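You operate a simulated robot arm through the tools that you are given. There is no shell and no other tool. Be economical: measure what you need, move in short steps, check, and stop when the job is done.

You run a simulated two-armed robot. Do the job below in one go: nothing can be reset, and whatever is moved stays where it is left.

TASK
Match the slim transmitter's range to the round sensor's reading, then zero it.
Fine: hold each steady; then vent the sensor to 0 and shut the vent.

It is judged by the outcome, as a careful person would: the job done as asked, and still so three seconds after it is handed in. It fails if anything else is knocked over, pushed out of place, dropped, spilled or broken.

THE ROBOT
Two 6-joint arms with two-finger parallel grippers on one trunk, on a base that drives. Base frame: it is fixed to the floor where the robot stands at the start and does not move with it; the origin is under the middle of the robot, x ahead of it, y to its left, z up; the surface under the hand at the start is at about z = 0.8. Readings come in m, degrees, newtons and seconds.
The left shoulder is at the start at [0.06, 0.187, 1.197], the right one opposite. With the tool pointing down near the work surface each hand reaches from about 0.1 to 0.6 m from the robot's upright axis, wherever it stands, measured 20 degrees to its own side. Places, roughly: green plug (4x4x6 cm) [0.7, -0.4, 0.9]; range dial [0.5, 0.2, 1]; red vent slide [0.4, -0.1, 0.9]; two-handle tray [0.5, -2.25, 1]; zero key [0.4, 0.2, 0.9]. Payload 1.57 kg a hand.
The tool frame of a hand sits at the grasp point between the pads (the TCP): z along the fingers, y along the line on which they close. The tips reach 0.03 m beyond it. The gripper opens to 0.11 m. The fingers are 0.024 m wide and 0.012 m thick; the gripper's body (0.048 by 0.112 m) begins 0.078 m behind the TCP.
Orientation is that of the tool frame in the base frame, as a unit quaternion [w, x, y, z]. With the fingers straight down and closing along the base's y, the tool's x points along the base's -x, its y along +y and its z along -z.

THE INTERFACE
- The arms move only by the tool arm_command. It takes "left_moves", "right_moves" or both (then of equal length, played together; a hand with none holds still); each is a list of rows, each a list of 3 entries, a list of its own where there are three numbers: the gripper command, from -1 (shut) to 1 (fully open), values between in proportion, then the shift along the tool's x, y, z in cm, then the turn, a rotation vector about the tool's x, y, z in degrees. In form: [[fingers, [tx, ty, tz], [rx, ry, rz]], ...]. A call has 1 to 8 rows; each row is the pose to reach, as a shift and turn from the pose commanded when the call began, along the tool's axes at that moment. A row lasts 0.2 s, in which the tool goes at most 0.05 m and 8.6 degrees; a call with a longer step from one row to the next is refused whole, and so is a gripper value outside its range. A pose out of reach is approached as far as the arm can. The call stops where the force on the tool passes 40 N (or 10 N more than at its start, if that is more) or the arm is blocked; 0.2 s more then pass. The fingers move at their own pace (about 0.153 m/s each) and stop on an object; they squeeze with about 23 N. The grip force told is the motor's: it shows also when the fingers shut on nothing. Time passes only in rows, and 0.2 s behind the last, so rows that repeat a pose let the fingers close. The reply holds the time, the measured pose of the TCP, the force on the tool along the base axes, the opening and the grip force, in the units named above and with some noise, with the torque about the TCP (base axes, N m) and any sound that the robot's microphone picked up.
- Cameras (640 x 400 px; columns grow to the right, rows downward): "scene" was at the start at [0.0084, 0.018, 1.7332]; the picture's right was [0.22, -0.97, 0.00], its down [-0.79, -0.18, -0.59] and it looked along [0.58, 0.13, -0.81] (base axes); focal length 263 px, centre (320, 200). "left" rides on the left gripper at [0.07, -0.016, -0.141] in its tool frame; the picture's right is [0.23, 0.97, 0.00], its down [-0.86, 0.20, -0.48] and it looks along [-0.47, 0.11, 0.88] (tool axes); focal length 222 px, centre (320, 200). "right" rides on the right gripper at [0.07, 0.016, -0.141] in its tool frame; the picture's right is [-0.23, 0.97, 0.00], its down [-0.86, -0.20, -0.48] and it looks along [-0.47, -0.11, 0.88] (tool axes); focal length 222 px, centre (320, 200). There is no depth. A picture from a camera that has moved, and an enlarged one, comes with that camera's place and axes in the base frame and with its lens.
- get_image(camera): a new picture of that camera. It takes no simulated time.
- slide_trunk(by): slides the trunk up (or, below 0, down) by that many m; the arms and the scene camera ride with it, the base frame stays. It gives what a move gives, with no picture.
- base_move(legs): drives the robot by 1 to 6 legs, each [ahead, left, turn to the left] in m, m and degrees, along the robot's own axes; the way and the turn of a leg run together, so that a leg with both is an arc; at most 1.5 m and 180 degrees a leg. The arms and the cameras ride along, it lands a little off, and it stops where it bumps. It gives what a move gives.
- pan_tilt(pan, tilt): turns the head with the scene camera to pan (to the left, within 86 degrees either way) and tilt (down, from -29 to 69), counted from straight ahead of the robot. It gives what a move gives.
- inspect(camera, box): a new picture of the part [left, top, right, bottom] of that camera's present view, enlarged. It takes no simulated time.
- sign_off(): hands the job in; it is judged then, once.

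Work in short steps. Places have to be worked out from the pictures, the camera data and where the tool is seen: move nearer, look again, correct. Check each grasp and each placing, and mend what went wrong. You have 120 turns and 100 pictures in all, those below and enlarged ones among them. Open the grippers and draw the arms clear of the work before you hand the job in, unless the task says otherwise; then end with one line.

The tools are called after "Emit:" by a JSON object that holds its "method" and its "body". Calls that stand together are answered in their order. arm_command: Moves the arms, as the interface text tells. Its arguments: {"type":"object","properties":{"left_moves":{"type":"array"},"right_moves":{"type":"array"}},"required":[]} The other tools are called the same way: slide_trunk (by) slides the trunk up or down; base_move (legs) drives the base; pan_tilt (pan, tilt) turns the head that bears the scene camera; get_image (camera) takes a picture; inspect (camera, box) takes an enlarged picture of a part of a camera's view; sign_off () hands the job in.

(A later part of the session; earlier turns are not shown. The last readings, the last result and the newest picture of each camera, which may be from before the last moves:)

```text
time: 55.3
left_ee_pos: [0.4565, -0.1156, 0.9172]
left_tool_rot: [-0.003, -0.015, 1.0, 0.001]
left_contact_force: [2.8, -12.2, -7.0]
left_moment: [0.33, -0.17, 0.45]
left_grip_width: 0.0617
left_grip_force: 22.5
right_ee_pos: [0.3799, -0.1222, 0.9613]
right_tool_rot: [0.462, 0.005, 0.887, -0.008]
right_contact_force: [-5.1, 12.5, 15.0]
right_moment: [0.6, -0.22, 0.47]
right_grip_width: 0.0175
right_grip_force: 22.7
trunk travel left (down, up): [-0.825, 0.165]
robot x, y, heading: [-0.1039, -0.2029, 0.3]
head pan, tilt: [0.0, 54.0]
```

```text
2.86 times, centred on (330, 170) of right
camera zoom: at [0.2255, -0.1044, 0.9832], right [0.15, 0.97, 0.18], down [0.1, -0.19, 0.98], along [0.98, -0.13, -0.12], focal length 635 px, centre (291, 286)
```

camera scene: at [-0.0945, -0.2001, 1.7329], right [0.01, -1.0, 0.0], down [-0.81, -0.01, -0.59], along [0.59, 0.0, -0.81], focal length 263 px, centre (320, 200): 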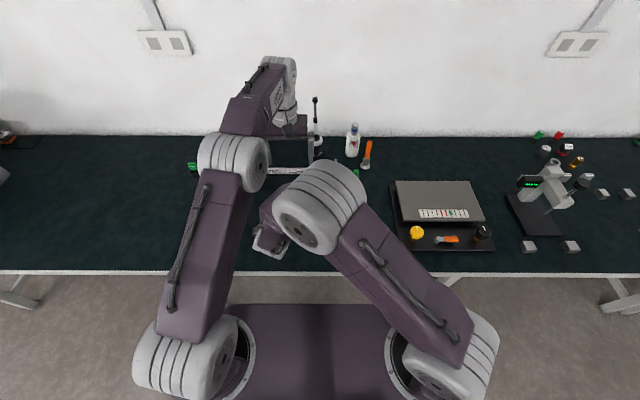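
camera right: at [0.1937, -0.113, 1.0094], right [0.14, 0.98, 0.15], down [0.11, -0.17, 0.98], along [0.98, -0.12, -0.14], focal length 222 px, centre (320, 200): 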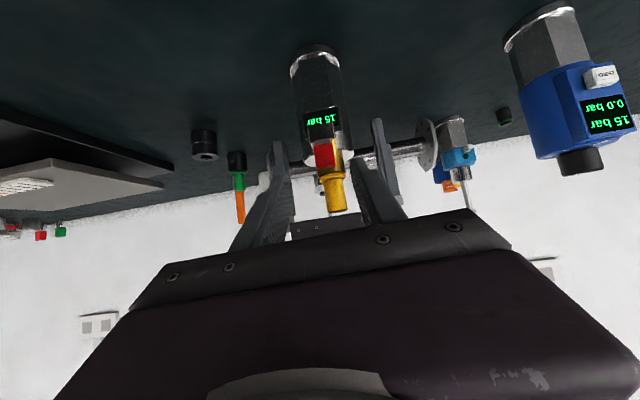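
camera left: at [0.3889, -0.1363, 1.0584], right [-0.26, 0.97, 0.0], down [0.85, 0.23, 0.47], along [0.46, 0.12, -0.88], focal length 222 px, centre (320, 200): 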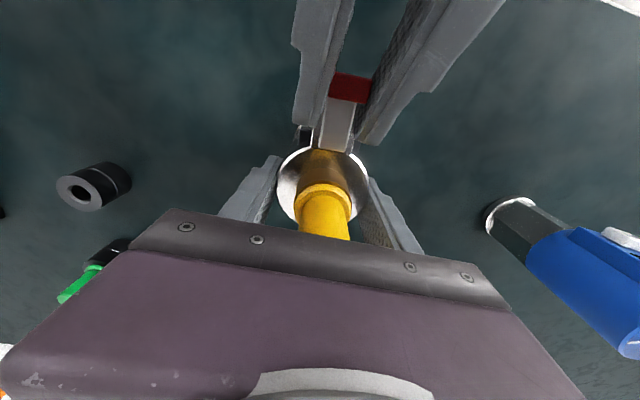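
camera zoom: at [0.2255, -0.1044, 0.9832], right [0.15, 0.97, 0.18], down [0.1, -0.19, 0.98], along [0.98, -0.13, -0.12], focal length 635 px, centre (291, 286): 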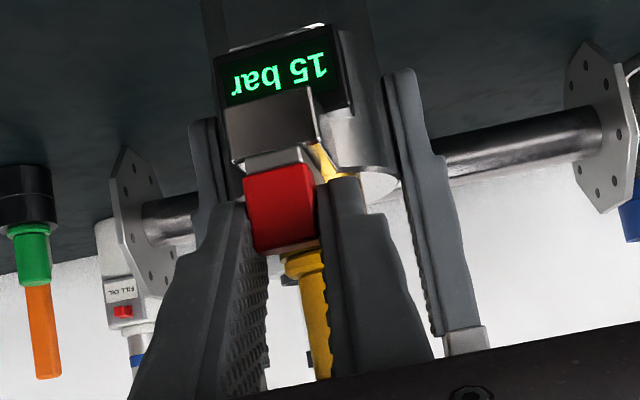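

The tab is gripped (17.5 mm), with some side load. I'll relieve that slightly, then pull gently outward (-x) 6 mm and watch the display.

Emit:
{"method": "arm_command", "body": {"right_moves": [[-1, [-0.16, 0.3, -0.12], [0, 0, 0]], [-1, [-0.16, 0.3, -0.12], [0, 0, 0]], [-1, [0, 0.3, -0.36], [0, 0, 0]], [-1, [0.19, 0.3, -0.6], [0, 0, 0]], [-1, [0.19, 0.3, -0.6], [0, 0, 0]]]}}

Emit:
{"method": "get_image", "body": {"camera": "left"}}

Emit:
{"method": "inspect", "body": {"camera": "right", "box": [240, 100, 420, 240]}}

```text
time: 56.5
left_ee_pos: [0.4581, -0.117, 0.9182]
left_tool_rot: [-0.001, -0.015, 1.0, 0.0]
left_contact_force: [-0.5, -5.9, -8.8]
left_moment: [0.48, -0.25, 0.17]
left_grip_width: 0.0612
left_grip_force: 23.2
right_ee_pos: [0.3794, -0.1278, 0.9592]
right_tool_rot: [0.459, 0.013, 0.888, -0.016]
right_contact_force: [-1.7, 11.3, 17.4]
right_moment: [0.71, -0.29, 0.51]
right_grip_width: 0.019
right_grip_force: 23.4
trunk travel left (down, up): [-0.825, 0.165]
robot x, y, heading: [-0.1065, -0.2055, 0.6]
head pan, tilt: [0.0, 54.0]
```

```text
28 pictures are left
camera left: at [0.3895, -0.1366, 1.0601], right [-0.26, 0.97, 0.0], down [0.85, 0.22, 0.48], along [0.46, 0.12, -0.88], focal length 222 px, centre (320, 200)
```

left: 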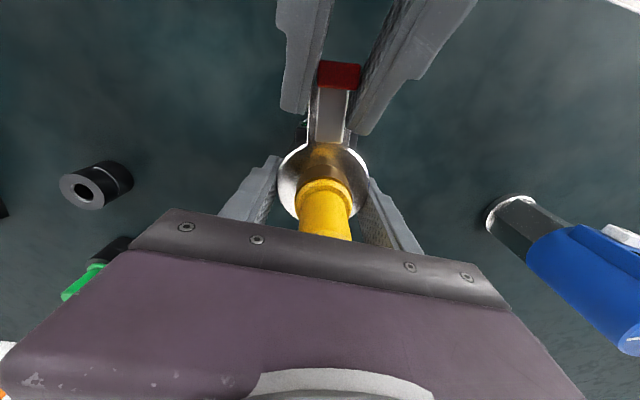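

```text
2.86 times, centred on (330, 170) of right
camera zoom: at [0.2238, -0.1066, 0.9828], right [0.17, 0.97, 0.17], down [0.1, -0.19, 0.98], along [0.98, -0.15, -0.13], focal length 635 px, centre (291, 286)
```

zoom: 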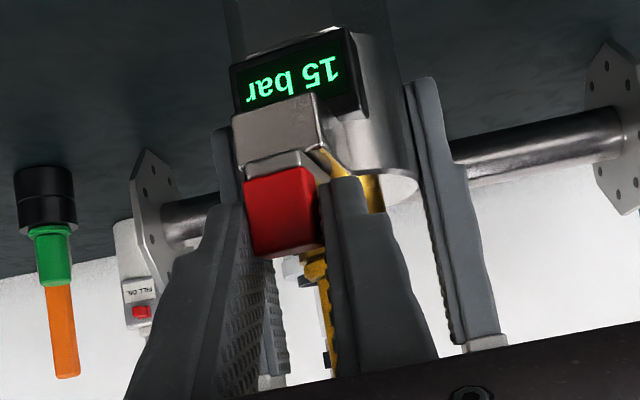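

I need a closer look at whether the slide moved in its channel.

Emit:
{"method": "inspect", "body": {"camera": "left", "box": [270, 40, 400, 230]}}

```text
2.11 times, centred on (335, 135) of left
camera zoom: at [0.3895, -0.1366, 1.0601], right [-0.26, 0.97, 0.0], down [0.85, 0.22, 0.48], along [0.46, 0.12, -0.88], focal length 468 px, centre (288, 337)
```

zoom: 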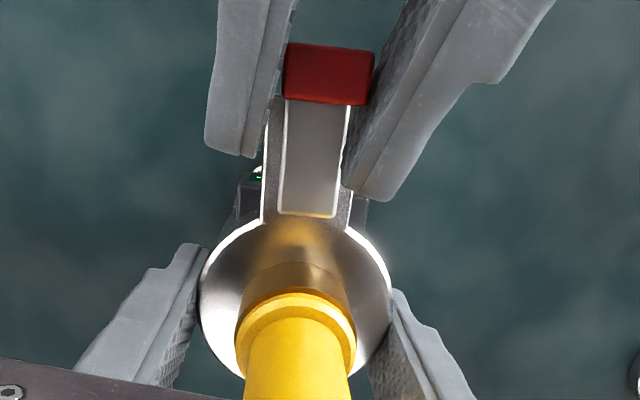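

The slide hasn't clearly moved in the channel and the x force is only about 2 N. I'll pull outward a further 8 mm while correcting +y.

Emit:
{"method": "arm_command", "body": {"right_moves": [[-1, [0.1, 0.15, -0.2], [0, 0, 0]], [-1, [0.23, 0.3, -0.35], [0, 0, 0]], [-1, [0.35, 0.4, -0.5], [0, 0, 0]], [-1, [0.46, 0.4, -0.65], [0, 0, 0]], [-1, [0.46, 0.4, -0.65], [0, 0, 0]]]}}

Emit:
{"method": "inspect", "body": {"camera": "left", "box": [270, 40, 400, 230]}}

Emit:
{"method": "inspect", "body": {"camera": "right", "box": [240, 100, 420, 240]}}

```text
time: 57.7
left_ee_pos: [0.4588, -0.1182, 0.9192]
left_tool_rot: [0.001, -0.015, 1.0, -0.001]
left_contact_force: [1.6, -13.1, -5.7]
left_moment: [0.68, -0.17, 0.61]
left_grip_width: 0.0605
left_grip_force: 23.2
right_ee_pos: [0.3768, -0.1321, 0.9588]
right_tool_rot: [0.459, 0.021, 0.888, -0.021]
right_contact_force: [-5.2, 17.8, 15.5]
right_moment: [0.8, -0.07, 0.67]
right_grip_width: 0.0199
right_grip_force: 23.0
trunk travel left (down, up): [-0.825, 0.165]
robot x, y, heading: [-0.1046, -0.2063, 0.0]
head pan, tilt: [0.0, 54.0]
```

```text
2.11 times, centred on (335, 135) of left
camera zoom: at [0.3898, -0.1373, 1.0609], right [-0.26, 0.97, 0.0], down [0.85, 0.23, 0.48], along [0.46, 0.12, -0.88], focal length 468 px, centre (288, 337)
```

zoom: 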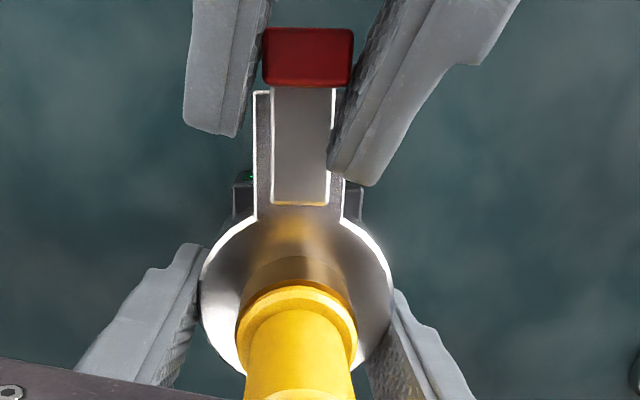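

```text
2.86 times, centred on (330, 170) of right
camera zoom: at [0.2224, -0.1083, 0.9824], right [0.19, 0.97, 0.17], down [0.09, -0.19, 0.98], along [0.98, -0.17, -0.13], focal length 635 px, centre (291, 286)
```

zoom: 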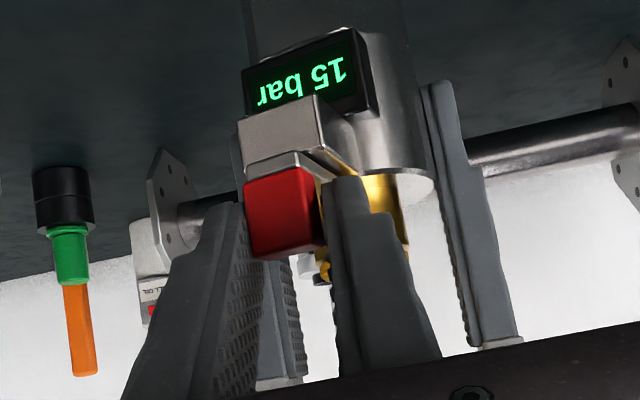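

The tab has been pulled a few mm, but the sensor is being twisted because the right hand sits too far to -y. I'll open the right fingers to unload it and see where the hand settles.

Emit:
{"method": "arm_command", "body": {"right_moves": [[-0.4, [0, 0, 0], [0, 0, 0]], [-0.1, [0, 0, 0], [0, 0, 0]], [-0.1, [0, 0, 0], [0, 0, 0]]]}}

Emit:
{"method": "get_image", "body": {"camera": "left"}}

```text
time: 58.7
left_ee_pos: [0.4588, -0.1177, 0.921]
left_tool_rot: [0.0, -0.016, 1.0, 0.0]
left_contact_force: [-2.5, -1.7, 5.0]
left_moment: [-0.26, 0.54, 0.09]
left_grip_width: 0.0606
left_grip_force: 23.6
right_ee_pos: [0.3756, -0.1348, 0.958]
right_tool_rot: [0.457, 0.021, 0.889, -0.021]
right_contact_force: [-0.6, -0.4, -0.2]
right_moment: [-0.02, 0.03, 0.01]
right_grip_width: 0.0496
right_grip_force: 0.1
trunk travel left (down, up): [-0.825, 0.165]
robot x, y, heading: [-0.1046, -0.2057, 0.5]
head pan, tilt: [0.0, 54.0]
stopped in row 3 (right hand): the arm was blocked; the commanded pose is now the measured one
```

```text
23 pictures are left
camera left: at [0.3906, -0.1374, 1.0609], right [-0.26, 0.97, 0.0], down [0.85, 0.23, 0.48], along [0.46, 0.12, -0.88], focal length 222 px, centre (320, 200)
```

left: 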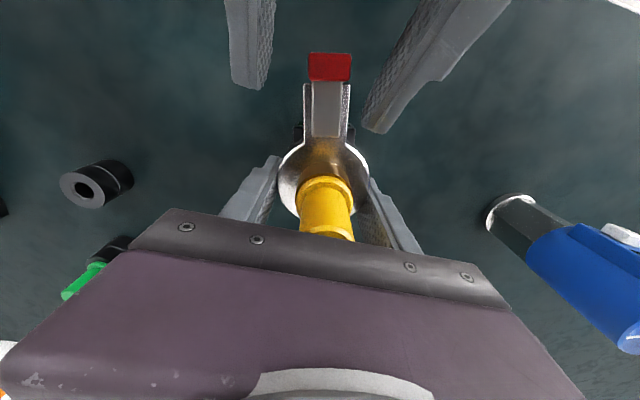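

The right arm is blocked somewhere other than at the tool, so I'll look at the scene to find where.

Emit:
{"method": "pan_tilt", "body": {"pan": 0, "tilt": 60}}

Emit:
{"method": "inspect", "body": {"camera": "scene", "box": [160, 20, 480, 280]}}

```text
time: 59.4
left_ee_pos: [0.4592, -0.1186, 0.92]
left_tool_rot: [0.0, -0.016, 1.0, 0.001]
left_contact_force: [-3.7, -1.4, 3.9]
left_moment: [-0.3, 0.55, 0.09]
left_grip_width: 0.0607
left_grip_force: 22.9
right_ee_pos: [0.3759, -0.1344, 0.9568]
right_tool_rot: [0.456, 0.022, 0.889, -0.022]
right_contact_force: [0.4, 0.6, -0.7]
right_moment: [0.05, -0.04, 0.0]
right_grip_width: 0.0495
right_grip_force: 0.0
trunk travel left (down, up): [-0.825, 0.165]
robot x, y, heading: [-0.1062, -0.2068, 0.3]
head pan, tilt: [0.0, 60.0]
```

```text
1.54 times, centred on (320, 150) of scene
camera zoom: at [-0.1023, -0.2031, 1.7256], right [0.01, -1.0, 0.0], down [-0.87, 0.0, -0.5], along [0.5, 0.0, -0.87], focal length 404 px, centre (320, 277)
```

zoom: 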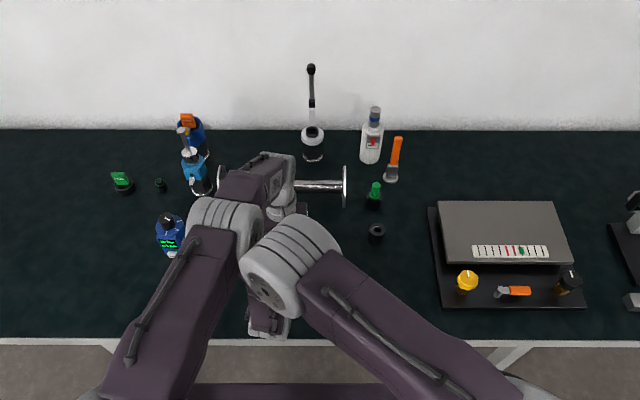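

The two elbows are touching, which pushed the right arm sideways. I'll back the right hand off the tab and move it away to -y and up.

Emit:
{"method": "arm_command", "body": {"right_moves": [[0, [0, 0, -1], [0, 0, 0]], [0, [0, 0, -2], [0, 0, 0]], [0, [0, -1, -3], [0, 0, 0]], [0, [0, -4, -3], [0, 0, 0]], [0, [0, -8, -3], [0, 0, 0]], [0, [-3, -11, -3], [0, 0, 0]], [0, [-6, -13, -3], [0, 0, 0]], [0, [-9, -15, -3], [0, 0, 0]]]}}

Emit:
{"method": "get_image", "body": {"camera": "left"}}

```text
time: 61.2
left_ee_pos: [0.4584, -0.1191, 0.9189]
left_tool_rot: [-0.001, -0.015, 1.0, 0.001]
left_contact_force: [2.9, -1.6, 5.7]
left_moment: [-0.18, 0.03, 0.03]
left_grip_width: 0.0606
left_grip_force: 22.8
right_ee_pos: [0.4197, -0.2689, 1.0646]
right_tool_rot: [0.451, 0.019, 0.892, -0.03]
right_contact_force: [0.3, 0.6, 0.1]
right_moment: [0.02, 0.01, 0.01]
right_grip_width: 0.0549
right_grip_force: 0.0
right hand out of reach, approached as far as the arm can: row 3, 4, 5, 6, 7, 8
trunk travel left (down, up): [-0.825, 0.165]
robot x, y, heading: [-0.1064, -0.2062, 0.4]
head pan, tilt: [0.0, 60.0]
```

```text
21 pictures are left
camera left: at [0.3907, -0.1384, 1.0604], right [-0.26, 0.97, 0.0], down [0.85, 0.22, 0.48], along [0.46, 0.12, -0.88], focal length 222 px, centre (320, 200)
```

left: 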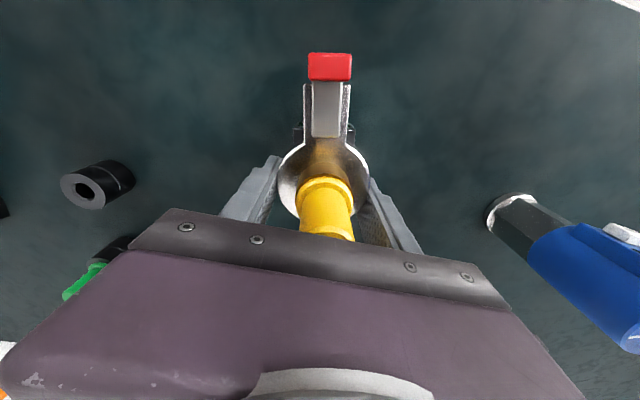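

The right hand is free. I'll turn the left hand +13° about its axis to restore the sensor's original facing.

Emit:
{"method": "arm_command", "body": {"left_moves": [[-1, [0, 0, 0], [0, 0, 5]], [-1, [0, 0, 0], [0, 0, 10]], [-1, [0, 0, 0], [0, 0, 14]], [-1, [0, 0, 0], [0, 0, 14]]]}}

Emit:
{"method": "get_image", "body": {"camera": "right"}}

```text
time: 62.2
left_ee_pos: [0.4576, -0.1198, 0.9182]
left_tool_rot: [-0.001, 0.108, 0.994, 0.0]
left_contact_force: [-2.7, -5.3, 6.4]
left_moment: [-0.39, 0.6, 0.21]
left_grip_width: 0.0605
left_grip_force: 23.5
right_ee_pos: [0.4186, -0.2676, 1.0651]
right_tool_rot: [0.452, 0.02, 0.891, -0.031]
right_contact_force: [0.2, 0.2, -0.1]
right_moment: [0.02, 0.01, 0.04]
right_grip_width: 0.055
right_grip_force: 0.1
trunk travel left (down, up): [-0.825, 0.165]
robot x, y, heading: [-0.1025, -0.2047, 0.3]
head pan, tilt: [0.0, 60.0]
```

```text
20 pictures are left
camera right: at [0.2659, -0.2422, 1.0897], right [0.2, 0.97, 0.15], down [0.11, -0.17, 0.98], along [0.97, -0.18, -0.14], focal length 222 px, centre (320, 200)
```

right: 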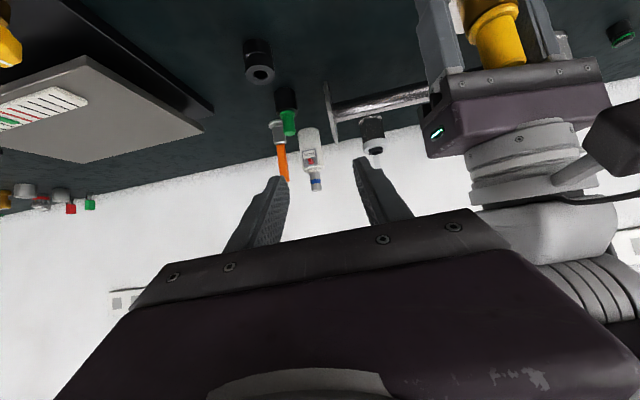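

Now I'll release the sensor and raise the left hand straight up.

Emit:
{"method": "arm_command", "body": {"left_moves": [[0.2, [0, 0, 0], [0, 0, 0]], [0.5, [0, 0, 0], [0, 0, 0]], [1, [0, 0, 0], [0, 0, 0]], [1, [0, 0, -5], [0, 0, 0]], [1, [0, 0, -10], [0, 0, -4]], [1, [0, 0, -15], [0, 0, -8]], [1, [0, 0, -20], [0, 0, -12]], [1, [0, 0, -25], [0, 0, -14]]]}}

Emit:
{"method": "get_image", "body": {"camera": "left"}}

```text
time: 64.0
left_ee_pos: [0.459, -0.1206, 1.1723]
left_tool_rot: [0.0, -0.015, 1.0, 0.001]
left_contact_force: [0.2, 0.5, 0.1]
left_moment: [0.02, -0.01, -0.01]
left_grip_width: 0.1102
left_grip_force: 0.0
right_ee_pos: [0.4205, -0.2674, 1.0635]
right_tool_rot: [0.453, 0.019, 0.891, -0.031]
right_contact_force: [0.3, 0.4, 0.5]
right_moment: [-0.01, 0.01, 0.0]
right_grip_width: 0.055
right_grip_force: 0.0
trunk travel left (down, up): [-0.825, 0.165]
robot x, y, heading: [-0.1003, -0.2019, 0.1]
head pan, tilt: [0.0, 60.0]
```

```text
19 pictures are left
camera left: at [0.3909, -0.1401, 1.3126], right [-0.26, 0.97, 0.0], down [0.85, 0.22, 0.48], along [0.46, 0.12, -0.88], focal length 222 px, centre (320, 200)
```

left: 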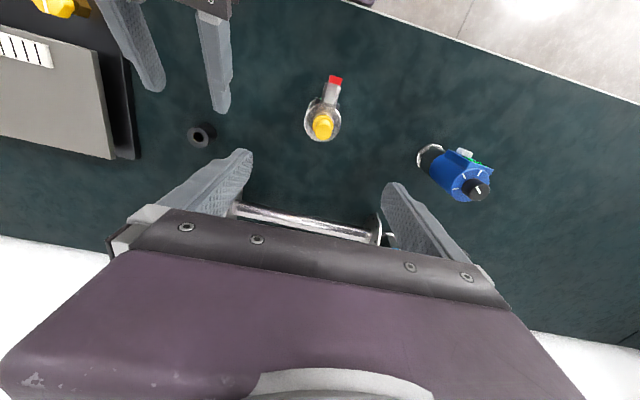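

The sensor stands upright, facing as before, at about (0.455, -0.121). I'll move the base to the left and turn it right 30°, so the right arm can approach along +x with its elbow away from the left arm.

Emit:
{"method": "base_move", "body": {"legs": [[0.03, 0.29, 0], [0, 0, -30]]}}

Emit:
{"method": "pan_tilt", "body": {"pan": 0, "tilt": 55}}

Emit:
{"method": "get_image", "body": {"camera": "scene"}}

Emit:
{"method": "get_image", "body": {"camera": "left"}}

```text
time: 67.5
left_ee_pos: [0.4528, -0.1247, 1.1717]
left_tool_rot: [-0.001, 0.246, 0.969, 0.0]
left_contact_force: [0.1, -0.5, -0.1]
left_moment: [-0.02, -0.04, 0.0]
left_grip_width: 0.1099
left_grip_force: 0.1
right_ee_pos: [0.346, -0.2316, 1.0635]
right_tool_rot: [0.429, 0.251, 0.855, -0.148]
right_contact_force: [-0.8, -0.5, -0.2]
right_moment: [0.01, 0.0, -0.04]
right_grip_width: 0.0551
right_grip_force: 0.1
trunk travel left (down, up): [-0.825, 0.165]
robot x, y, heading: [-0.0781, 0.0841, -29.8]
head pan, tilt: [0.0, 60.0]
```

```text
time: 68.2
left_ee_pos: [0.452, -0.1257, 1.1705]
left_tool_rot: [-0.001, 0.246, 0.969, 0.0]
left_contact_force: [0.1, 0.3, 0.0]
left_moment: [-0.01, -0.02, 0.03]
left_grip_width: 0.1101
left_grip_force: 0.0
right_ee_pos: [0.3445, -0.2328, 1.0657]
right_tool_rot: [0.428, 0.251, 0.855, -0.148]
right_contact_force: [0.1, -0.5, 0.1]
right_moment: [0.02, -0.01, -0.03]
right_grip_width: 0.0549
right_grip_force: 0.0
trunk travel left (down, up): [-0.825, 0.165]
robot x, y, heading: [-0.0809, 0.0875, -29.9]
head pan, tilt: [0.0, 55.0]
```

```text
18 pictures are left
camera scene: at [-0.07, 0.0812, 1.7316], right [-0.5, -0.87, 0.0], down [-0.71, 0.41, -0.57], along [0.5, -0.29, -0.82], focal length 263 px, centre (320, 200)
```

scene: 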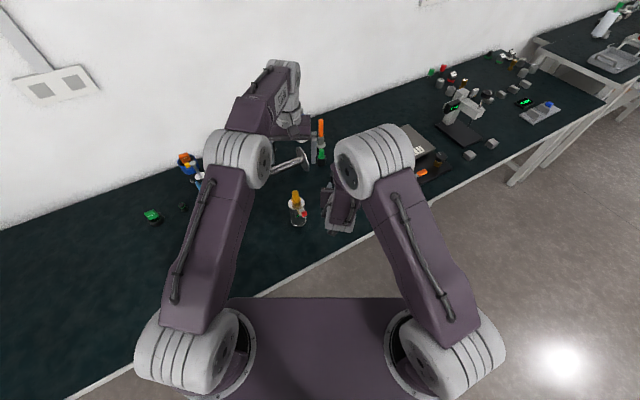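

```text
17 pictures are left
camera left: at [0.3848, -0.1079, 1.3118], right [0.26, 0.96, 0.0], down [0.85, -0.23, 0.48], along [0.46, -0.13, -0.88], focal length 222 px, centre (320, 200)
```

left: 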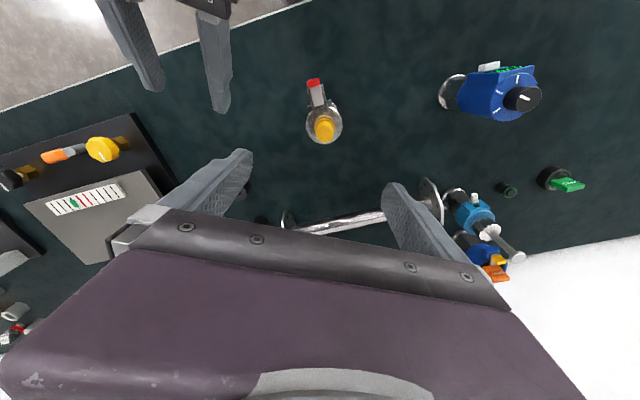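

Elbows are now well apart. The sensor centre is at about (0.450, -0.120) and the tab at about (0.389, -0.119). I'll realign both tools: left fingers closing along y, right tool heading along +x in front of the tab.

Emit:
{"method": "arm_command", "body": {"left_moves": [[1, [0.1, 0.1, 0], [0, 0, -6]], [1, [0.15, 0.2, 0], [0, 0, -12]], [1, [0.2, 0.3, 0], [0, 0, -18]], [1, [0.3, 0.4, 0], [0, 0, -24]], [1, [0.3, 0.4, 2], [0, 0, -28.5]], [1, [0.3, 0.4, 4], [0, 0, -28.5]]], "right_moves": [[-0.1, [2, 1.9, -0.1], [-5.7, -0.27, -4.2]], [-0.1, [4, 3.8, -0.2], [-11.4, -0.54, -8.3]], [-0.1, [6, 5.8, -0.3], [-17.1, -0.8, -12.5]], [-0.1, [8, 7.7, -0.4], [-22.8, -1.1, -16.6]], [-0.1, [10.1, 9.6, -0.4], [-28.5, -1.35, -20.8]], [-0.1, [10.1, 9.6, -0.4], [-28.5, -1.35, -20.8]]]}}

Emit:
{"method": "get_image", "body": {"camera": "left"}}

```text
time: 69.5
left_ee_pos: [0.4525, -0.1226, 1.1292]
left_tool_rot: [0.001, -0.001, 1.0, 0.001]
left_contact_force: [0.5, 0.4, -0.6]
left_moment: [0.0, -0.03, -0.01]
left_grip_width: 0.11
left_grip_force: 0.1
right_ee_pos: [0.3706, -0.0791, 0.9949]
right_tool_rot: [0.444, -0.01, 0.894, -0.055]
right_contact_force: [-0.4, -0.2, -0.7]
right_moment: [0.04, 0.01, 0.04]
right_grip_width: 0.0496
right_grip_force: 0.1
right hand out of reach, approached as far as the arm can: row 1, 2, 3, 4, 5, 6
trunk travel left (down, up): [-0.825, 0.165]
robot x, y, heading: [-0.0757, 0.0845, -29.9]
head pan, tilt: [0.0, 55.0]
```

```text
16 pictures are left
camera left: at [0.383, -0.1411, 1.2705], right [-0.23, 0.97, 0.0], down [0.86, 0.2, 0.48], along [0.47, 0.11, -0.88], focal length 222 px, centre (320, 200)
```

left: 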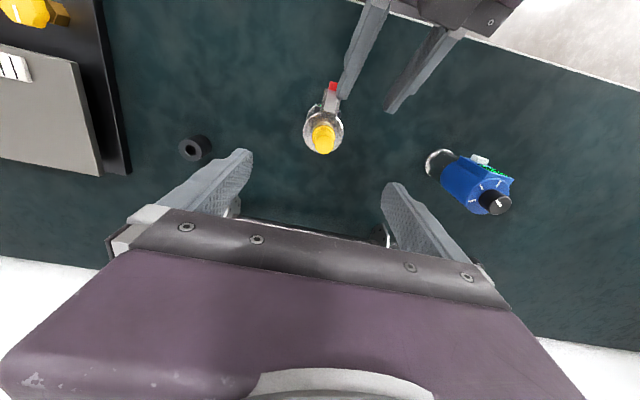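

The right arm is too folded to reach there. I'll back the base 4 cm and go 4 cm to its right, to give the right arm room while the left still reaches.

Emit:
{"method": "base_move", "body": {"legs": [[-0.04, -0.04, 0]]}}

```text
time: 70.5
left_ee_pos: [0.4037, -0.1317, 1.1271]
left_tool_rot: [-0.003, -0.002, 1.0, 0.0]
left_contact_force: [0.1, -0.4, -0.7]
left_moment: [-0.02, 0.05, -0.02]
left_grip_width: 0.1099
left_grip_force: 0.0
right_ee_pos: [0.3222, -0.0912, 0.9938]
right_tool_rot: [0.44, -0.011, 0.896, -0.057]
right_contact_force: [0.9, 0.2, -0.4]
right_moment: [0.03, 0.02, 0.0]
right_grip_width: 0.0496
right_grip_force: 0.0
trunk travel left (down, up): [-0.825, 0.165]
robot x, y, heading: [-0.1322, 0.0712, -29.8]
head pan, tilt: [0.0, 55.0]
```

I'll bring the left hand back above the sensor and the right hand in front of the tab, correcting its heading.

Emit:
{"method": "arm_command", "body": {"left_moves": [[1, [-1.6, 0.4, 0], [0, 0, 0]], [1, [-3.2, 0.8, 0], [0, 0, 0]], [1, [-4.7, 1.1, 0], [0, 0, 0]], [1, [-4.7, 1.1, 0], [0, 0, 0]]], "right_moves": [[-0.1, [-0.2, -0.9, 0.5], [-2, -0.6, 1.5]], [-0.1, [-0.3, -1.7, 1.2], [-3.5, -1.2, 3]], [-0.1, [-0.45, -2.57, 2], [-5.25, -1.7, 4.1]], [-0.1, [-0.45, -2.57, 2.4], [-5.25, -1.7, 4.1]]]}}

Emit:
{"method": "get_image", "body": {"camera": "left"}}

```text
time: 71.5
left_ee_pos: [0.4388, -0.1178, 1.1278]
left_tool_rot: [0.0, -0.001, 1.0, 0.001]
left_contact_force: [0.2, 1.4, 0.8]
left_moment: [-0.02, 0.02, 0.0]
left_grip_width: 0.11
left_grip_force: 0.1
left hand out of reach, approached as far as the arm can: row 3, 4
right_ee_pos: [0.3467, -0.0816, 0.9989]
right_tool_rot: [0.448, -0.005, 0.893, -0.042]
right_contact_force: [-0.2, 0.8, -0.1]
right_moment: [0.03, 0.0, -0.01]
right_grip_width: 0.0495
right_grip_force: 0.1
right hand out of reach, approached as far as the arm can: row 1, 2, 3, 4
trunk travel left (down, up): [-0.825, 0.165]
robot x, y, heading: [-0.1296, 0.0707, -29.9]
head pan, tilt: [0.0, 55.0]
```

```text
15 pictures are left
camera left: at [0.3701, -0.1363, 1.2697], right [-0.23, 0.97, 0.0], down [0.85, 0.2, 0.48], along [0.47, 0.11, -0.88], focal length 222 px, centre (320, 200)
```

left: 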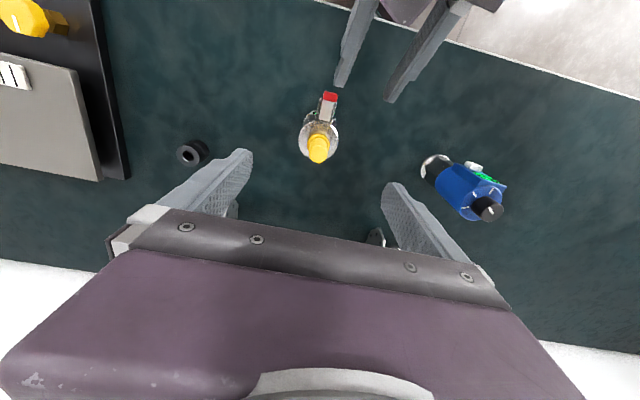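

The right arm's limit is its fold distance, and the actual tab pose should be just reachable. I'll place the right fingers above and astride the tab first.

Emit:
{"method": "arm_command", "body": {"right_moves": [[-0.1, [-0.5, -1.2, 0.9], [-1.3, -0.2, 0.9]], [-0.1, [-0.9, -2.4, 1.6], [-2.7, -0.5, 1.8]], [-0.1, [-1.34, -3.66, 2.3], [-4, -0.7, 2.7]], [-0.1, [-1.34, -3.66, 2.3], [-4, -0.7, 2.7]]]}}

Emit:
{"method": "get_image", "body": {"camera": "left"}}

```text
time: 72.5
left_ee_pos: [0.4401, -0.119, 1.1282]
left_tool_rot: [0.0, 0.0, 1.0, 0.001]
left_contact_force: [0.6, 0.3, -0.6]
left_moment: [-0.02, -0.01, 0.0]
left_grip_width: 0.1099
left_grip_force: 0.0
right_ee_pos: [0.3854, -0.0756, 1.0031]
right_tool_rot: [0.447, 0.007, 0.894, -0.024]
right_contact_force: [-0.3, 0.5, -0.8]
right_moment: [-0.01, 0.02, 0.01]
right_grip_width: 0.0496
right_grip_force: 0.1
right hand out of reach, approached as far as the arm can: row 1, 2, 3, 4
trunk travel left (down, up): [-0.825, 0.165]
robot x, y, heading: [-0.1336, 0.0731, -29.8]
head pan, tilt: [0.0, 55.0]
```

```text
14 pictures are left
camera left: at [0.3704, -0.1367, 1.2696], right [-0.23, 0.97, 0.0], down [0.85, 0.2, 0.48], along [0.47, 0.11, -0.88], focal length 222 px, centre (320, 200)
```

left: 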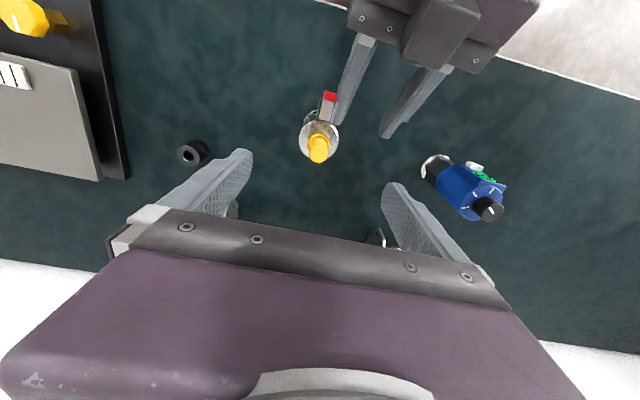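

The wrist can't fold that far at this angle. I'll try a compromise: lift the right hand, then set the base turned only 12° right and slightly further back, which should separate the elbows and stay reachable.

Emit:
{"method": "arm_command", "body": {"right_moves": [[-0.1, [-2, 0, -1], [0, 0, 0]], [-0.1, [-4.5, 0, -2.5], [0, 0, 0]], [-0.1, [-7, 0, -4], [0, 0, 0]]], "left_moves": [[1, [0, 0, -1], [0, 0, 0]], [1, [1, 0, -2], [0, 0, 0]], [1, [2, 0, -2], [0, 0, 0]]]}}

Emit:
{"method": "base_move", "body": {"legs": [[0.067, -0.139, 0], [0, 0, 18]]}}

```text
time: 73.3
left_ee_pos: [0.4167, -0.1181, 1.1465]
left_tool_rot: [0.0, -0.002, 1.0, 0.0]
left_contact_force: [-0.3, -0.1, 0.3]
left_moment: [-0.02, 0.03, -0.06]
left_grip_width: 0.11
left_grip_force: 0.1
right_ee_pos: [0.3943, -0.0703, 1.0827]
right_tool_rot: [0.448, 0.007, 0.894, -0.024]
right_contact_force: [-0.6, 0.4, 0.2]
right_moment: [0.02, 0.0, -0.02]
right_grip_width: 0.0496
right_grip_force: 0.1
trunk travel left (down, up): [-0.825, 0.165]
robot x, y, heading: [-0.1304, 0.0707, -29.8]
head pan, tilt: [0.0, 55.0]
```

```text
time: 75.7
left_ee_pos: [0.4391, -0.0991, 1.1457]
left_tool_rot: [-0.001, -0.151, 0.989, 0.0]
left_contact_force: [-0.1, 0.4, 0.5]
left_moment: [-0.02, -0.02, 0.02]
left_grip_width: 0.1101
left_grip_force: 0.1
right_ee_pos: [0.4038, -0.0619, 1.0822]
right_tool_rot: [0.446, -0.128, 0.885, 0.044]
right_contact_force: [0.1, 0.1, -0.1]
right_moment: [0.01, 0.0, 0.02]
right_grip_width: 0.0497
right_grip_force: 0.1
trunk travel left (down, up): [-0.825, 0.165]
robot x, y, heading: [-0.1423, -0.0834, -12.5]
head pan, tilt: [0.0, 55.0]
```

I'll re-aim both hands: left above the sensor, and right above the tab with a 42° pitch.

Emit:
{"method": "arm_command", "body": {"left_moves": [[1, [-0.2, -0.6, 0], [0, 0, 4.4]], [1, [-0.3, -1.2, 0], [0, 0, 8.8]], [1, [-0.5, -1.8, 0], [0, 0, 13.2]], [1, [-0.6, -2.43, 0], [0, 0, 17.4]], [1, [-0.6, -2.43, 0], [0, 0, 17.4]]], "right_moves": [[-0.1, [2.1, -1.1, 0.3], [2.6, 1.3, 2.8]], [-0.1, [4.2, -2.2, 0.5], [5.3, 2.7, 5.7]], [-0.1, [6.3, -3.4, 0.8], [8, 4, 8.5]], [-0.1, [8.3, -4.5, 1.06], [10.6, 5.4, 11.4]], [-0.1, [8.3, -4.5, 1.06], [10.6, 5.4, 11.4]]]}}

Emit:
{"method": "get_image", "body": {"camera": "left"}}

```text
time: 76.9
left_ee_pos: [0.4477, -0.1186, 1.1455]
left_tool_rot: [0.001, 0.0, 1.0, 0.001]
left_contact_force: [0.7, -0.2, 0.5]
left_moment: [0.02, -0.01, -0.02]
left_grip_width: 0.1099
left_grip_force: 0.1
left hand out of reach, approached as far as the arm can: row 4, 5
right_ee_pos: [0.3736, -0.1172, 1.0109]
right_tool_rot: [0.408, 0.001, 0.913, -0.001]
right_contact_force: [0.4, -0.5, 0.4]
right_moment: [0.03, -0.02, -0.01]
right_grip_width: 0.0495
right_grip_force: 0.1
trunk travel left (down, up): [-0.825, 0.165]
robot x, y, heading: [-0.144, -0.0812, -12.1]
head pan, tilt: [0.0, 55.0]
```

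```text
13 pictures are left
camera left: at [0.3784, -0.1361, 1.2879], right [-0.23, 0.97, 0.0], down [0.86, 0.2, 0.48], along [0.47, 0.11, -0.88], focal length 222 px, centre (320, 200)
```

left: 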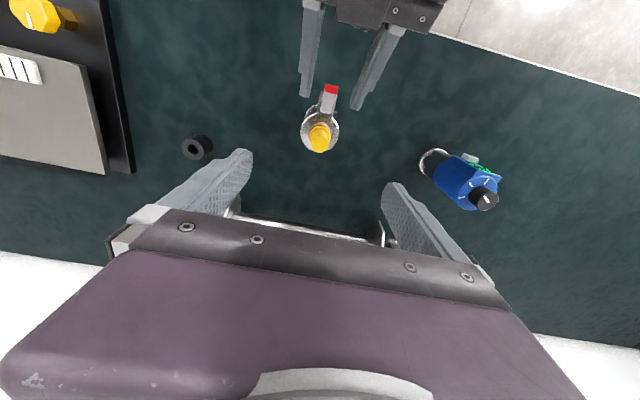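

Both hands reached their poses with no elbow contact, and the fingers are astride the tab from above. I'll lower the right fingers around the tab, still open, and check with the right camera.

Emit:
{"method": "arm_command", "body": {"right_moves": [[-0.1, [1, -0.15, 1], [0, 0, 0]], [-0.1, [2.1, -0.15, 2.1], [0, 0, 0]], [-0.1, [3.1, -0.15, 3.2], [0, 0, 0]], [-0.1, [3.1, -0.15, 3.2], [0, 0, 0]]]}}

Emit:
{"method": "inspect", "body": {"camera": "right", "box": [220, 90, 420, 250]}}

```text
time: 77.9
left_ee_pos: [0.4475, -0.119, 1.1458]
left_tool_rot: [0.001, -0.001, 1.0, 0.001]
left_contact_force: [-1.1, -0.1, -0.4]
left_moment: [0.03, 0.0, 0.02]
left_grip_width: 0.1102
left_grip_force: 0.2
right_ee_pos: [0.377, -0.1187, 0.9654]
right_tool_rot: [0.407, 0.001, 0.913, -0.001]
right_contact_force: [-0.6, -0.4, -0.3]
right_moment: [0.0, -0.02, 0.01]
right_grip_width: 0.0495
right_grip_force: 0.0
trunk travel left (down, up): [-0.825, 0.165]
robot x, y, heading: [-0.1426, -0.0811, -12.5]
head pan, tilt: [0.0, 55.0]
```

```text
2.50 times, centred on (320, 170) of right
camera zoom: at [0.2264, -0.1038, 1.0072], right [0.15, 0.97, 0.17], down [0.21, -0.2, 0.96], along [0.96, -0.11, -0.24], focal length 555 px, centre (320, 275)
```

zoom: 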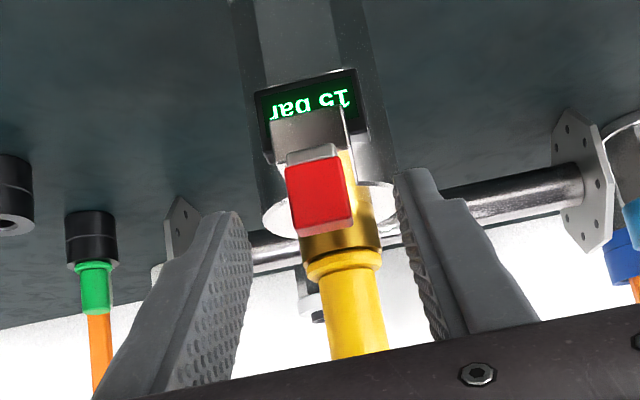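

Well centred on the tab. Now I'll lower the left hand to hold the body again, stopping if blocked.

Emit:
{"method": "arm_command", "body": {"left_moves": [[1, [0, -0.25, 4], [0, 0, 0]], [1, [0, -0.25, 8], [0, 0, 0]], [1, [0, -0.25, 12], [0, 0, 0]], [1, [0, -0.25, 16], [0, 0, 0]], [1, [0, -0.25, 19], [0, 0, 0]], [1, [0, -0.25, 21], [0, 0, 0]], [1, [0, -0.25, 22.7], [0, 0, 0]], [1, [0, -0.25, 22.7], [0, 0, 0]]]}}

Emit:
{"method": "get_image", "body": {"camera": "left"}}

```text
time: 79.7
left_ee_pos: [0.4361, -0.1167, 0.9194]
left_tool_rot: [-0.001, -0.001, 1.0, 0.001]
left_contact_force: [0.4, 0.0, 0.2]
left_moment: [-0.02, 0.0, -0.05]
left_grip_width: 0.1101
left_grip_force: 0.0
left hand out of reach, approached as far as the arm can: row 6, 7, 8
right_ee_pos: [0.3777, -0.119, 0.967]
right_tool_rot: [0.408, 0.001, 0.913, -0.001]
right_contact_force: [1.1, 0.1, 0.9]
right_moment: [0.0, 0.02, 0.03]
right_grip_width: 0.0493
right_grip_force: 0.2
trunk travel left (down, up): [-0.825, 0.165]
robot x, y, heading: [-0.1451, -0.0801, -12.6]
head pan, tilt: [0.0, 55.0]
```

```text
11 pictures are left
camera left: at [0.3673, -0.1342, 1.0622], right [-0.23, 0.97, 0.0], down [0.86, 0.2, 0.48], along [0.46, 0.11, -0.88], focal length 222 px, centre (320, 200)
```

left: 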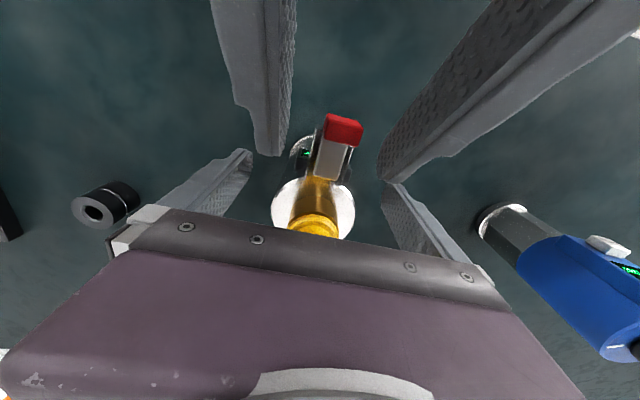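

The left hand falls 1.8 cm short in x. Both hands are open astride with ample margin, so I'll nudge the base forward 1.7 cm.

Emit:
{"method": "base_move", "body": {"legs": [[0.018, 0.001, 0]]}}

Emit:
{"method": "get_image", "body": {"camera": "left"}}

```text
time: 80.5
left_ee_pos: [0.4496, -0.1194, 0.9225]
left_tool_rot: [0.001, 0.0, 1.0, 0.0]
left_contact_force: [-0.5, 0.2, -0.1]
left_moment: [-0.01, -0.04, -0.02]
left_grip_width: 0.11
left_grip_force: 0.0
right_ee_pos: [0.3915, -0.1212, 0.9688]
right_tool_rot: [0.41, 0.001, 0.912, -0.001]
right_contact_force: [0.8, -0.3, 0.4]
right_moment: [-0.01, 0.01, -0.03]
right_grip_width: 0.0494
right_grip_force: 0.1
trunk travel left (down, up): [-0.825, 0.165]
robot x, y, heading: [-0.1264, -0.0846, -12.6]
head pan, tilt: [0.0, 55.0]
```

```text
10 pictures are left
camera left: at [0.3807, -0.1362, 1.0646], right [-0.23, 0.97, 0.0], down [0.85, 0.2, 0.48], along [0.47, 0.11, -0.88], focal length 222 px, centre (320, 200)
```

left: 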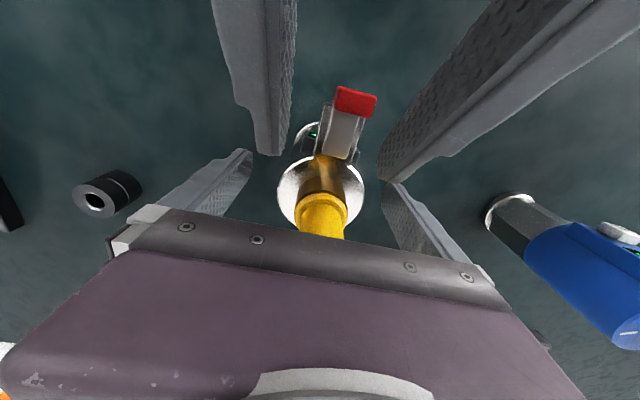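

This now matches the earlier good hold. I'll close the left hand gently on the body and slide the right fingers back so their tips bracket the tab.

Emit:
{"method": "arm_command", "body": {"left_moves": [[0.4, [0, 0, 0.3], [0, 0, 0]], [0.3, [0, 0, 0.3], [0, 0, 0]], [0.22, [0, 0, 0.3], [0, 0, 0]], [0.15, [0, 0, 0.3], [0, 0, 0]], [0, [0, 0, 0.3], [0, 0, 0]], [-1, [0, 0, 0.3], [0, 0, 0]], [-1, [0, 0, 0.3], [0, 0, 0]]], "right_moves": [[-0.1, [0.2, 0, -0.2], [0, 0, 0]], [-0.1, [0.6, 0, -0.5], [0, 0, 0]], [-0.1, [1.1, 0, -0.8], [0, 0, 0]], [-0.1, [1.1, 0, -0.8], [0, 0, 0]], [-0.1, [1.1, 0, -0.8], [0, 0, 0]], [-0.1, [1.1, 0, -0.8], [0, 0, 0]], [-0.4, [1.1, 0, -0.8], [0, 0, 0]]]}}

Emit:
{"method": "get_image", "body": {"camera": "left"}}

```text
time: 82.1
left_ee_pos: [0.4541, -0.1184, 0.9177]
left_tool_rot: [-0.001, -0.001, 1.0, 0.001]
left_contact_force: [-0.5, 0.9, -0.6]
left_moment: [0.1, -0.02, -0.02]
left_grip_width: 0.0618
left_grip_force: 23.1
right_ee_pos: [0.3847, -0.1185, 0.9645]
right_tool_rot: [0.407, -0.001, 0.913, -0.004]
right_contact_force: [0.2, -0.3, 0.6]
right_moment: [-0.02, -0.03, -0.03]
right_grip_width: 0.0328
right_grip_force: 0.1
right hand out of reach, approached as far as the arm can: row 3, 4, 5, 6, 7
trunk travel left (down, up): [-0.825, 0.165]
robot x, y, heading: [-0.1251, -0.0836, -12.2]
head pan, tilt: [0.0, 55.0]
```

```text
9 pictures are left
camera left: at [0.3844, -0.1366, 1.0592], right [-0.23, 0.97, 0.0], down [0.86, 0.2, 0.48], along [0.46, 0.11, -0.88], focal length 222 px, centre (320, 200)
```

left: 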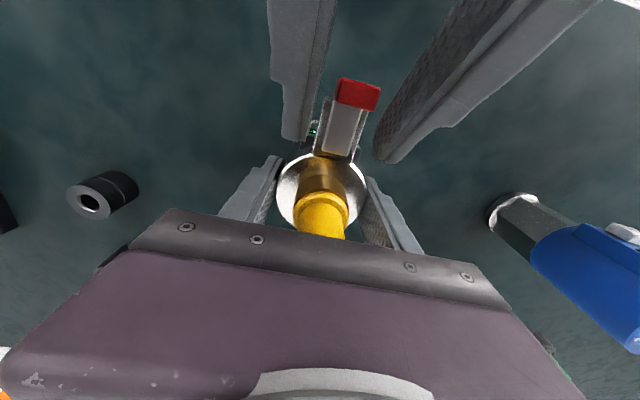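

I'll zoom in to see where the slide sits in its channel now.

Emit:
{"method": "inspect", "body": {"camera": "left", "box": [280, 60, 400, 200]}}

```text
2.86 times, centred on (340, 130) of left
camera zoom: at [0.3844, -0.1366, 1.0592], right [-0.23, 0.97, 0.0], down [0.86, 0.2, 0.48], along [0.46, 0.11, -0.88], focal length 635 px, centre (263, 400)
```

zoom: 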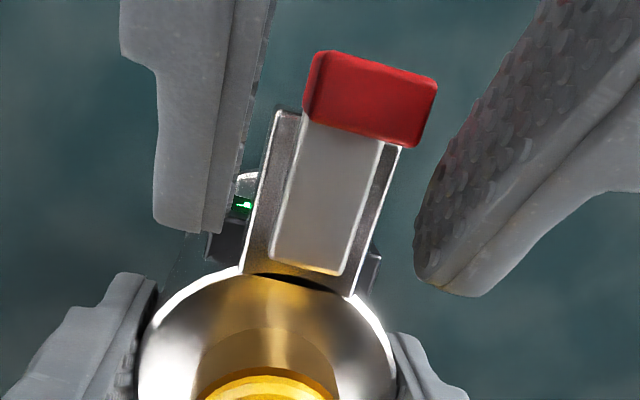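

The slide uncovers a dark vent port at its inner end, so opening means pulling it outward. I'll steepen the right hand by 8° to free backward travel, then close on the tab in steps.

Emit:
{"method": "arm_command", "body": {"right_moves": [[-0.4, [0, 0, 0], [0, 4, 0]], [-0.4, [0, 0, 0], [0, 8, 0]], [-0.5, [0, 0, 0], [0, 8, 0]], [-0.62, [0, 0, 0], [0, 8, 0]], [-0.7, [0, 0, 0], [0, 8, 0]], [-1, [0, 0, 0], [0, 8, 0]], [-1, [0, 0, 0], [0, 8, 0]]]}}

```text
time: 83.7
left_ee_pos: [0.4536, -0.1193, 0.9175]
left_tool_rot: [-0.001, -0.002, 1.0, -0.001]
left_contact_force: [1.3, -4.4, -0.5]
left_moment: [0.17, 0.25, 0.34]
left_grip_width: 0.0618
left_grip_force: 23.2
right_ee_pos: [0.3862, -0.1192, 0.9654]
right_tool_rot: [0.343, 0.001, 0.939, -0.001]
right_contact_force: [-1.2, 4.0, -0.2]
right_moment: [0.06, -0.04, -0.04]
right_grip_width: 0.0167
right_grip_force: 23.4
trunk travel left (down, up): [-0.825, 0.165]
robot x, y, heading: [-0.1264, -0.0864, -12.5]
head pan, tilt: [0.0, 55.0]
```

The tab is gripped (16.7 mm) with little side load. I'll pull straight out (-x) 1.2 cm.

Emit:
{"method": "arm_command", "body": {"right_moves": [[-1, [0.23, 0.05, -0.19], [0, 0, 0]], [-1, [0.46, 0.05, -0.39], [0, 0, 0]], [-1, [0.69, 0.05, -0.58], [0, 0, 0]], [-1, [0.92, 0.05, -0.77], [0, 0, 0]], [-1, [0.92, 0.05, -0.77], [0, 0, 0]]]}}

Emit:
{"method": "inspect", "body": {"camera": "right", "box": [220, 60, 420, 240]}}

```text
time: 84.9
left_ee_pos: [0.4538, -0.1187, 0.9177]
left_tool_rot: [-0.002, 0.0, 1.0, 0.001]
left_contact_force: [-8.1, -1.2, 6.5]
left_moment: [0.04, 0.32, 0.15]
left_grip_width: 0.0615
left_grip_force: 23.0
right_ee_pos: [0.3726, -0.1187, 0.965]
right_tool_rot: [0.344, 0.001, 0.939, 0.0]
right_contact_force: [9.0, 1.3, -3.1]
right_moment: [-0.01, -0.17, -0.04]
right_grip_width: 0.0173
right_grip_force: 23.0
trunk travel left (down, up): [-0.825, 0.165]
robot x, y, heading: [-0.1253, -0.0846, -12.6]
head pan, tilt: [0.0, 55.0]
```

```text
2.22 times, centred on (320, 150) of right
camera zoom: at [0.2284, -0.1031, 1.0271], right [0.18, 0.97, 0.15], down [0.35, -0.2, 0.92], along [0.92, -0.11, -0.37], focal length 494 px, centre (320, 311)
```

zoom: 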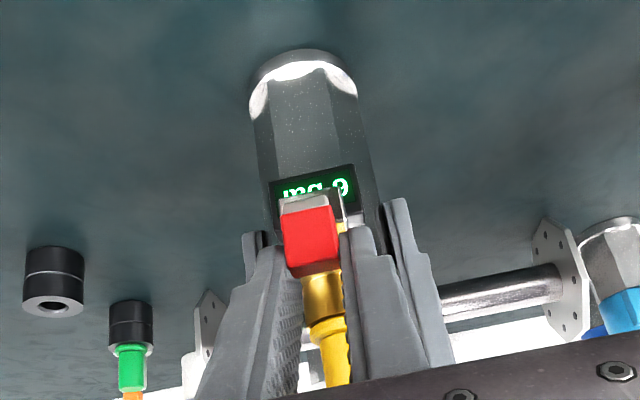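

The vent is open: the reading has dropped to 9 bar and is falling. I'll hold for a couple of seconds.

Emit:
{"method": "arm_command", "body": {"right_moves": [[-1, [0, 0, 0], [0, 0, 0]], [-1, [0, 0, 0], [0, 0, 0]], [-1, [0, 0, 0], [0, 0, 0]], [-1, [0, 0, 0], [0, 0, 0]], [-1, [0, 0, 0], [0, 0, 0]], [-1, [0, 0, 0], [0, 0, 0]], [-1, [0, 0, 0], [0, 0, 0]], [-1, [0, 0, 0], [0, 0, 0]]]}}

Emit:
{"method": "arm_command", "body": {"right_moves": [[-1, [0, 0, 0], [0, 0, 0]], [-1, [0, 0, 0], [0, 0, 0]], [-1, [0, 0, 0], [0, 0, 0]], [-1, [0, 0, 0], [0, 0, 0]], [-1, [0, 0, 0], [0, 0, 0]], [-1, [0, 0, 0], [0, 0, 0]], [-1, [0, 0, 0], [0, 0, 0]], [-1, [0, 0, 0], [0, 0, 0]]]}}

Emit:
{"method": "inspect", "body": {"camera": "right", "box": [260, 100, 380, 200]}}

```text
time: 86.7
left_ee_pos: [0.4535, -0.1181, 0.9179]
left_tool_rot: [-0.001, -0.001, 1.0, 0.0]
left_contact_force: [-9.6, 2.6, 3.1]
left_moment: [-0.11, 0.26, -0.17]
left_grip_width: 0.0613
left_grip_force: 22.7
right_ee_pos: [0.3724, -0.1184, 0.9645]
right_tool_rot: [0.343, 0.0, 0.939, 0.0]
right_contact_force: [9.0, -2.0, -2.8]
right_moment: [-0.07, -0.09, -0.05]
right_grip_width: 0.017
right_grip_force: 22.9
trunk travel left (down, up): [-0.825, 0.165]
robot x, y, heading: [-0.1268, -0.0858, -12.2]
head pan, tilt: [0.0, 55.0]
```

```text
time: 88.5
left_ee_pos: [0.4526, -0.1193, 0.9178]
left_tool_rot: [0.0, 0.0, 1.0, 0.001]
left_contact_force: [-6.0, 3.0, -0.8]
left_moment: [-0.03, -0.07, -0.09]
left_grip_width: 0.0619
left_grip_force: 23.1
right_ee_pos: [0.3718, -0.1182, 0.9643]
right_tool_rot: [0.343, 0.0, 0.939, 0.0]
right_contact_force: [7.2, -2.2, -0.3]
right_moment: [-0.04, -0.14, -0.01]
right_grip_width: 0.0169
right_grip_force: 22.9
trunk travel left (down, up): [-0.825, 0.165]
robot x, y, heading: [-0.1264, -0.0851, -12.7]
head pan, tilt: [0.0, 55.0]
```

```text
4.00 times, centred on (320, 150) of right
camera zoom: at [0.2285, -0.103, 1.0272], right [0.17, 0.97, 0.15], down [0.35, -0.2, 0.92], along [0.92, -0.11, -0.37], focal length 888 px, centre (320, 400)
```

zoom: 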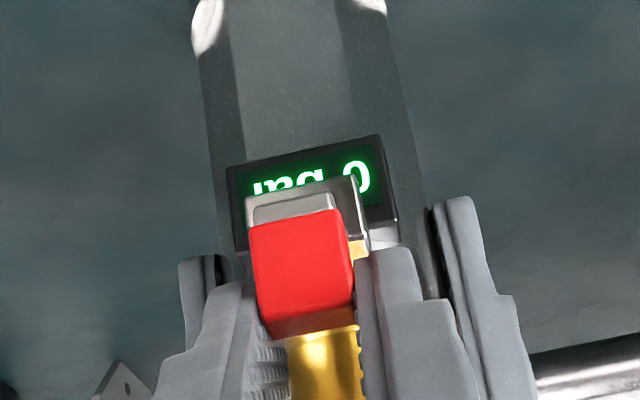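

The sensor reads 0 bar. Now I'll push the slide back in (+x) until it stops.

Emit:
{"method": "arm_command", "body": {"right_moves": [[-1, [-0.3, 0, 0.26], [0, 0, 0]], [-1, [-0.61, 0, 0.51], [0, 0, 0]], [-1, [-0.92, 0, 0.77], [0, 0, 0]], [-1, [-1.15, 0, 0.96], [0, 0, 0]], [-1, [-1.3, 0, 1.09], [0, 0, 0]], [-1, [-1.46, 0, 1.22], [0, 0, 0]], [-1, [-1.46, 0, 1.22], [0, 0, 0]]]}}

Emit:
{"method": "inspect", "body": {"camera": "left", "box": [280, 60, 400, 200]}}

```text
time: 89.7
left_ee_pos: [0.4553, -0.1192, 0.9191]
left_tool_rot: [0.002, -0.003, 1.0, 0.0]
left_contact_force: [5.4, 0.0, 0.0]
left_moment: [-0.03, 1.32, 0.21]
left_grip_width: 0.0619
left_grip_force: 22.9
right_ee_pos: [0.387, -0.1177, 0.9653]
right_tool_rot: [0.34, -0.001, 0.94, 0.0]
right_contact_force: [-6.3, 0.2, 1.6]
right_moment: [-0.01, -0.91, -0.2]
right_grip_width: 0.0169
right_grip_force: 22.7
trunk travel left (down, up): [-0.825, 0.165]
robot x, y, heading: [-0.1257, -0.0857, -12.4]
head pan, tilt: [0.0, 55.0]
stopped in row 6 (left hand): the force on the tool passed its limit at 43 N (the readings are from after the stop); the commanded pose is now the measured one
```

```text
2.86 times, centred on (340, 130) of left
camera zoom: at [0.3855, -0.1361, 1.0602], right [-0.23, 0.97, 0.0], down [0.85, 0.2, 0.48], along [0.47, 0.11, -0.88], focal length 635 px, centre (263, 400)
```

zoom: 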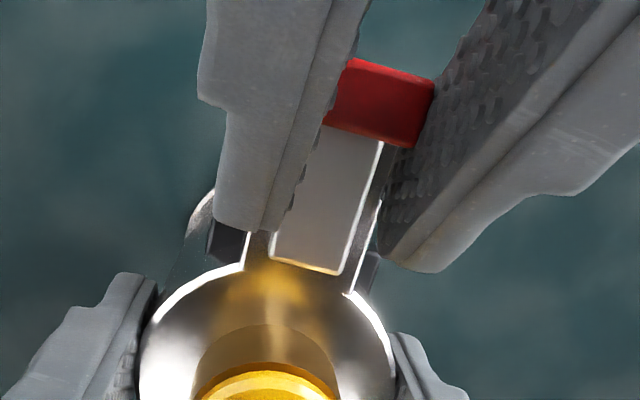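

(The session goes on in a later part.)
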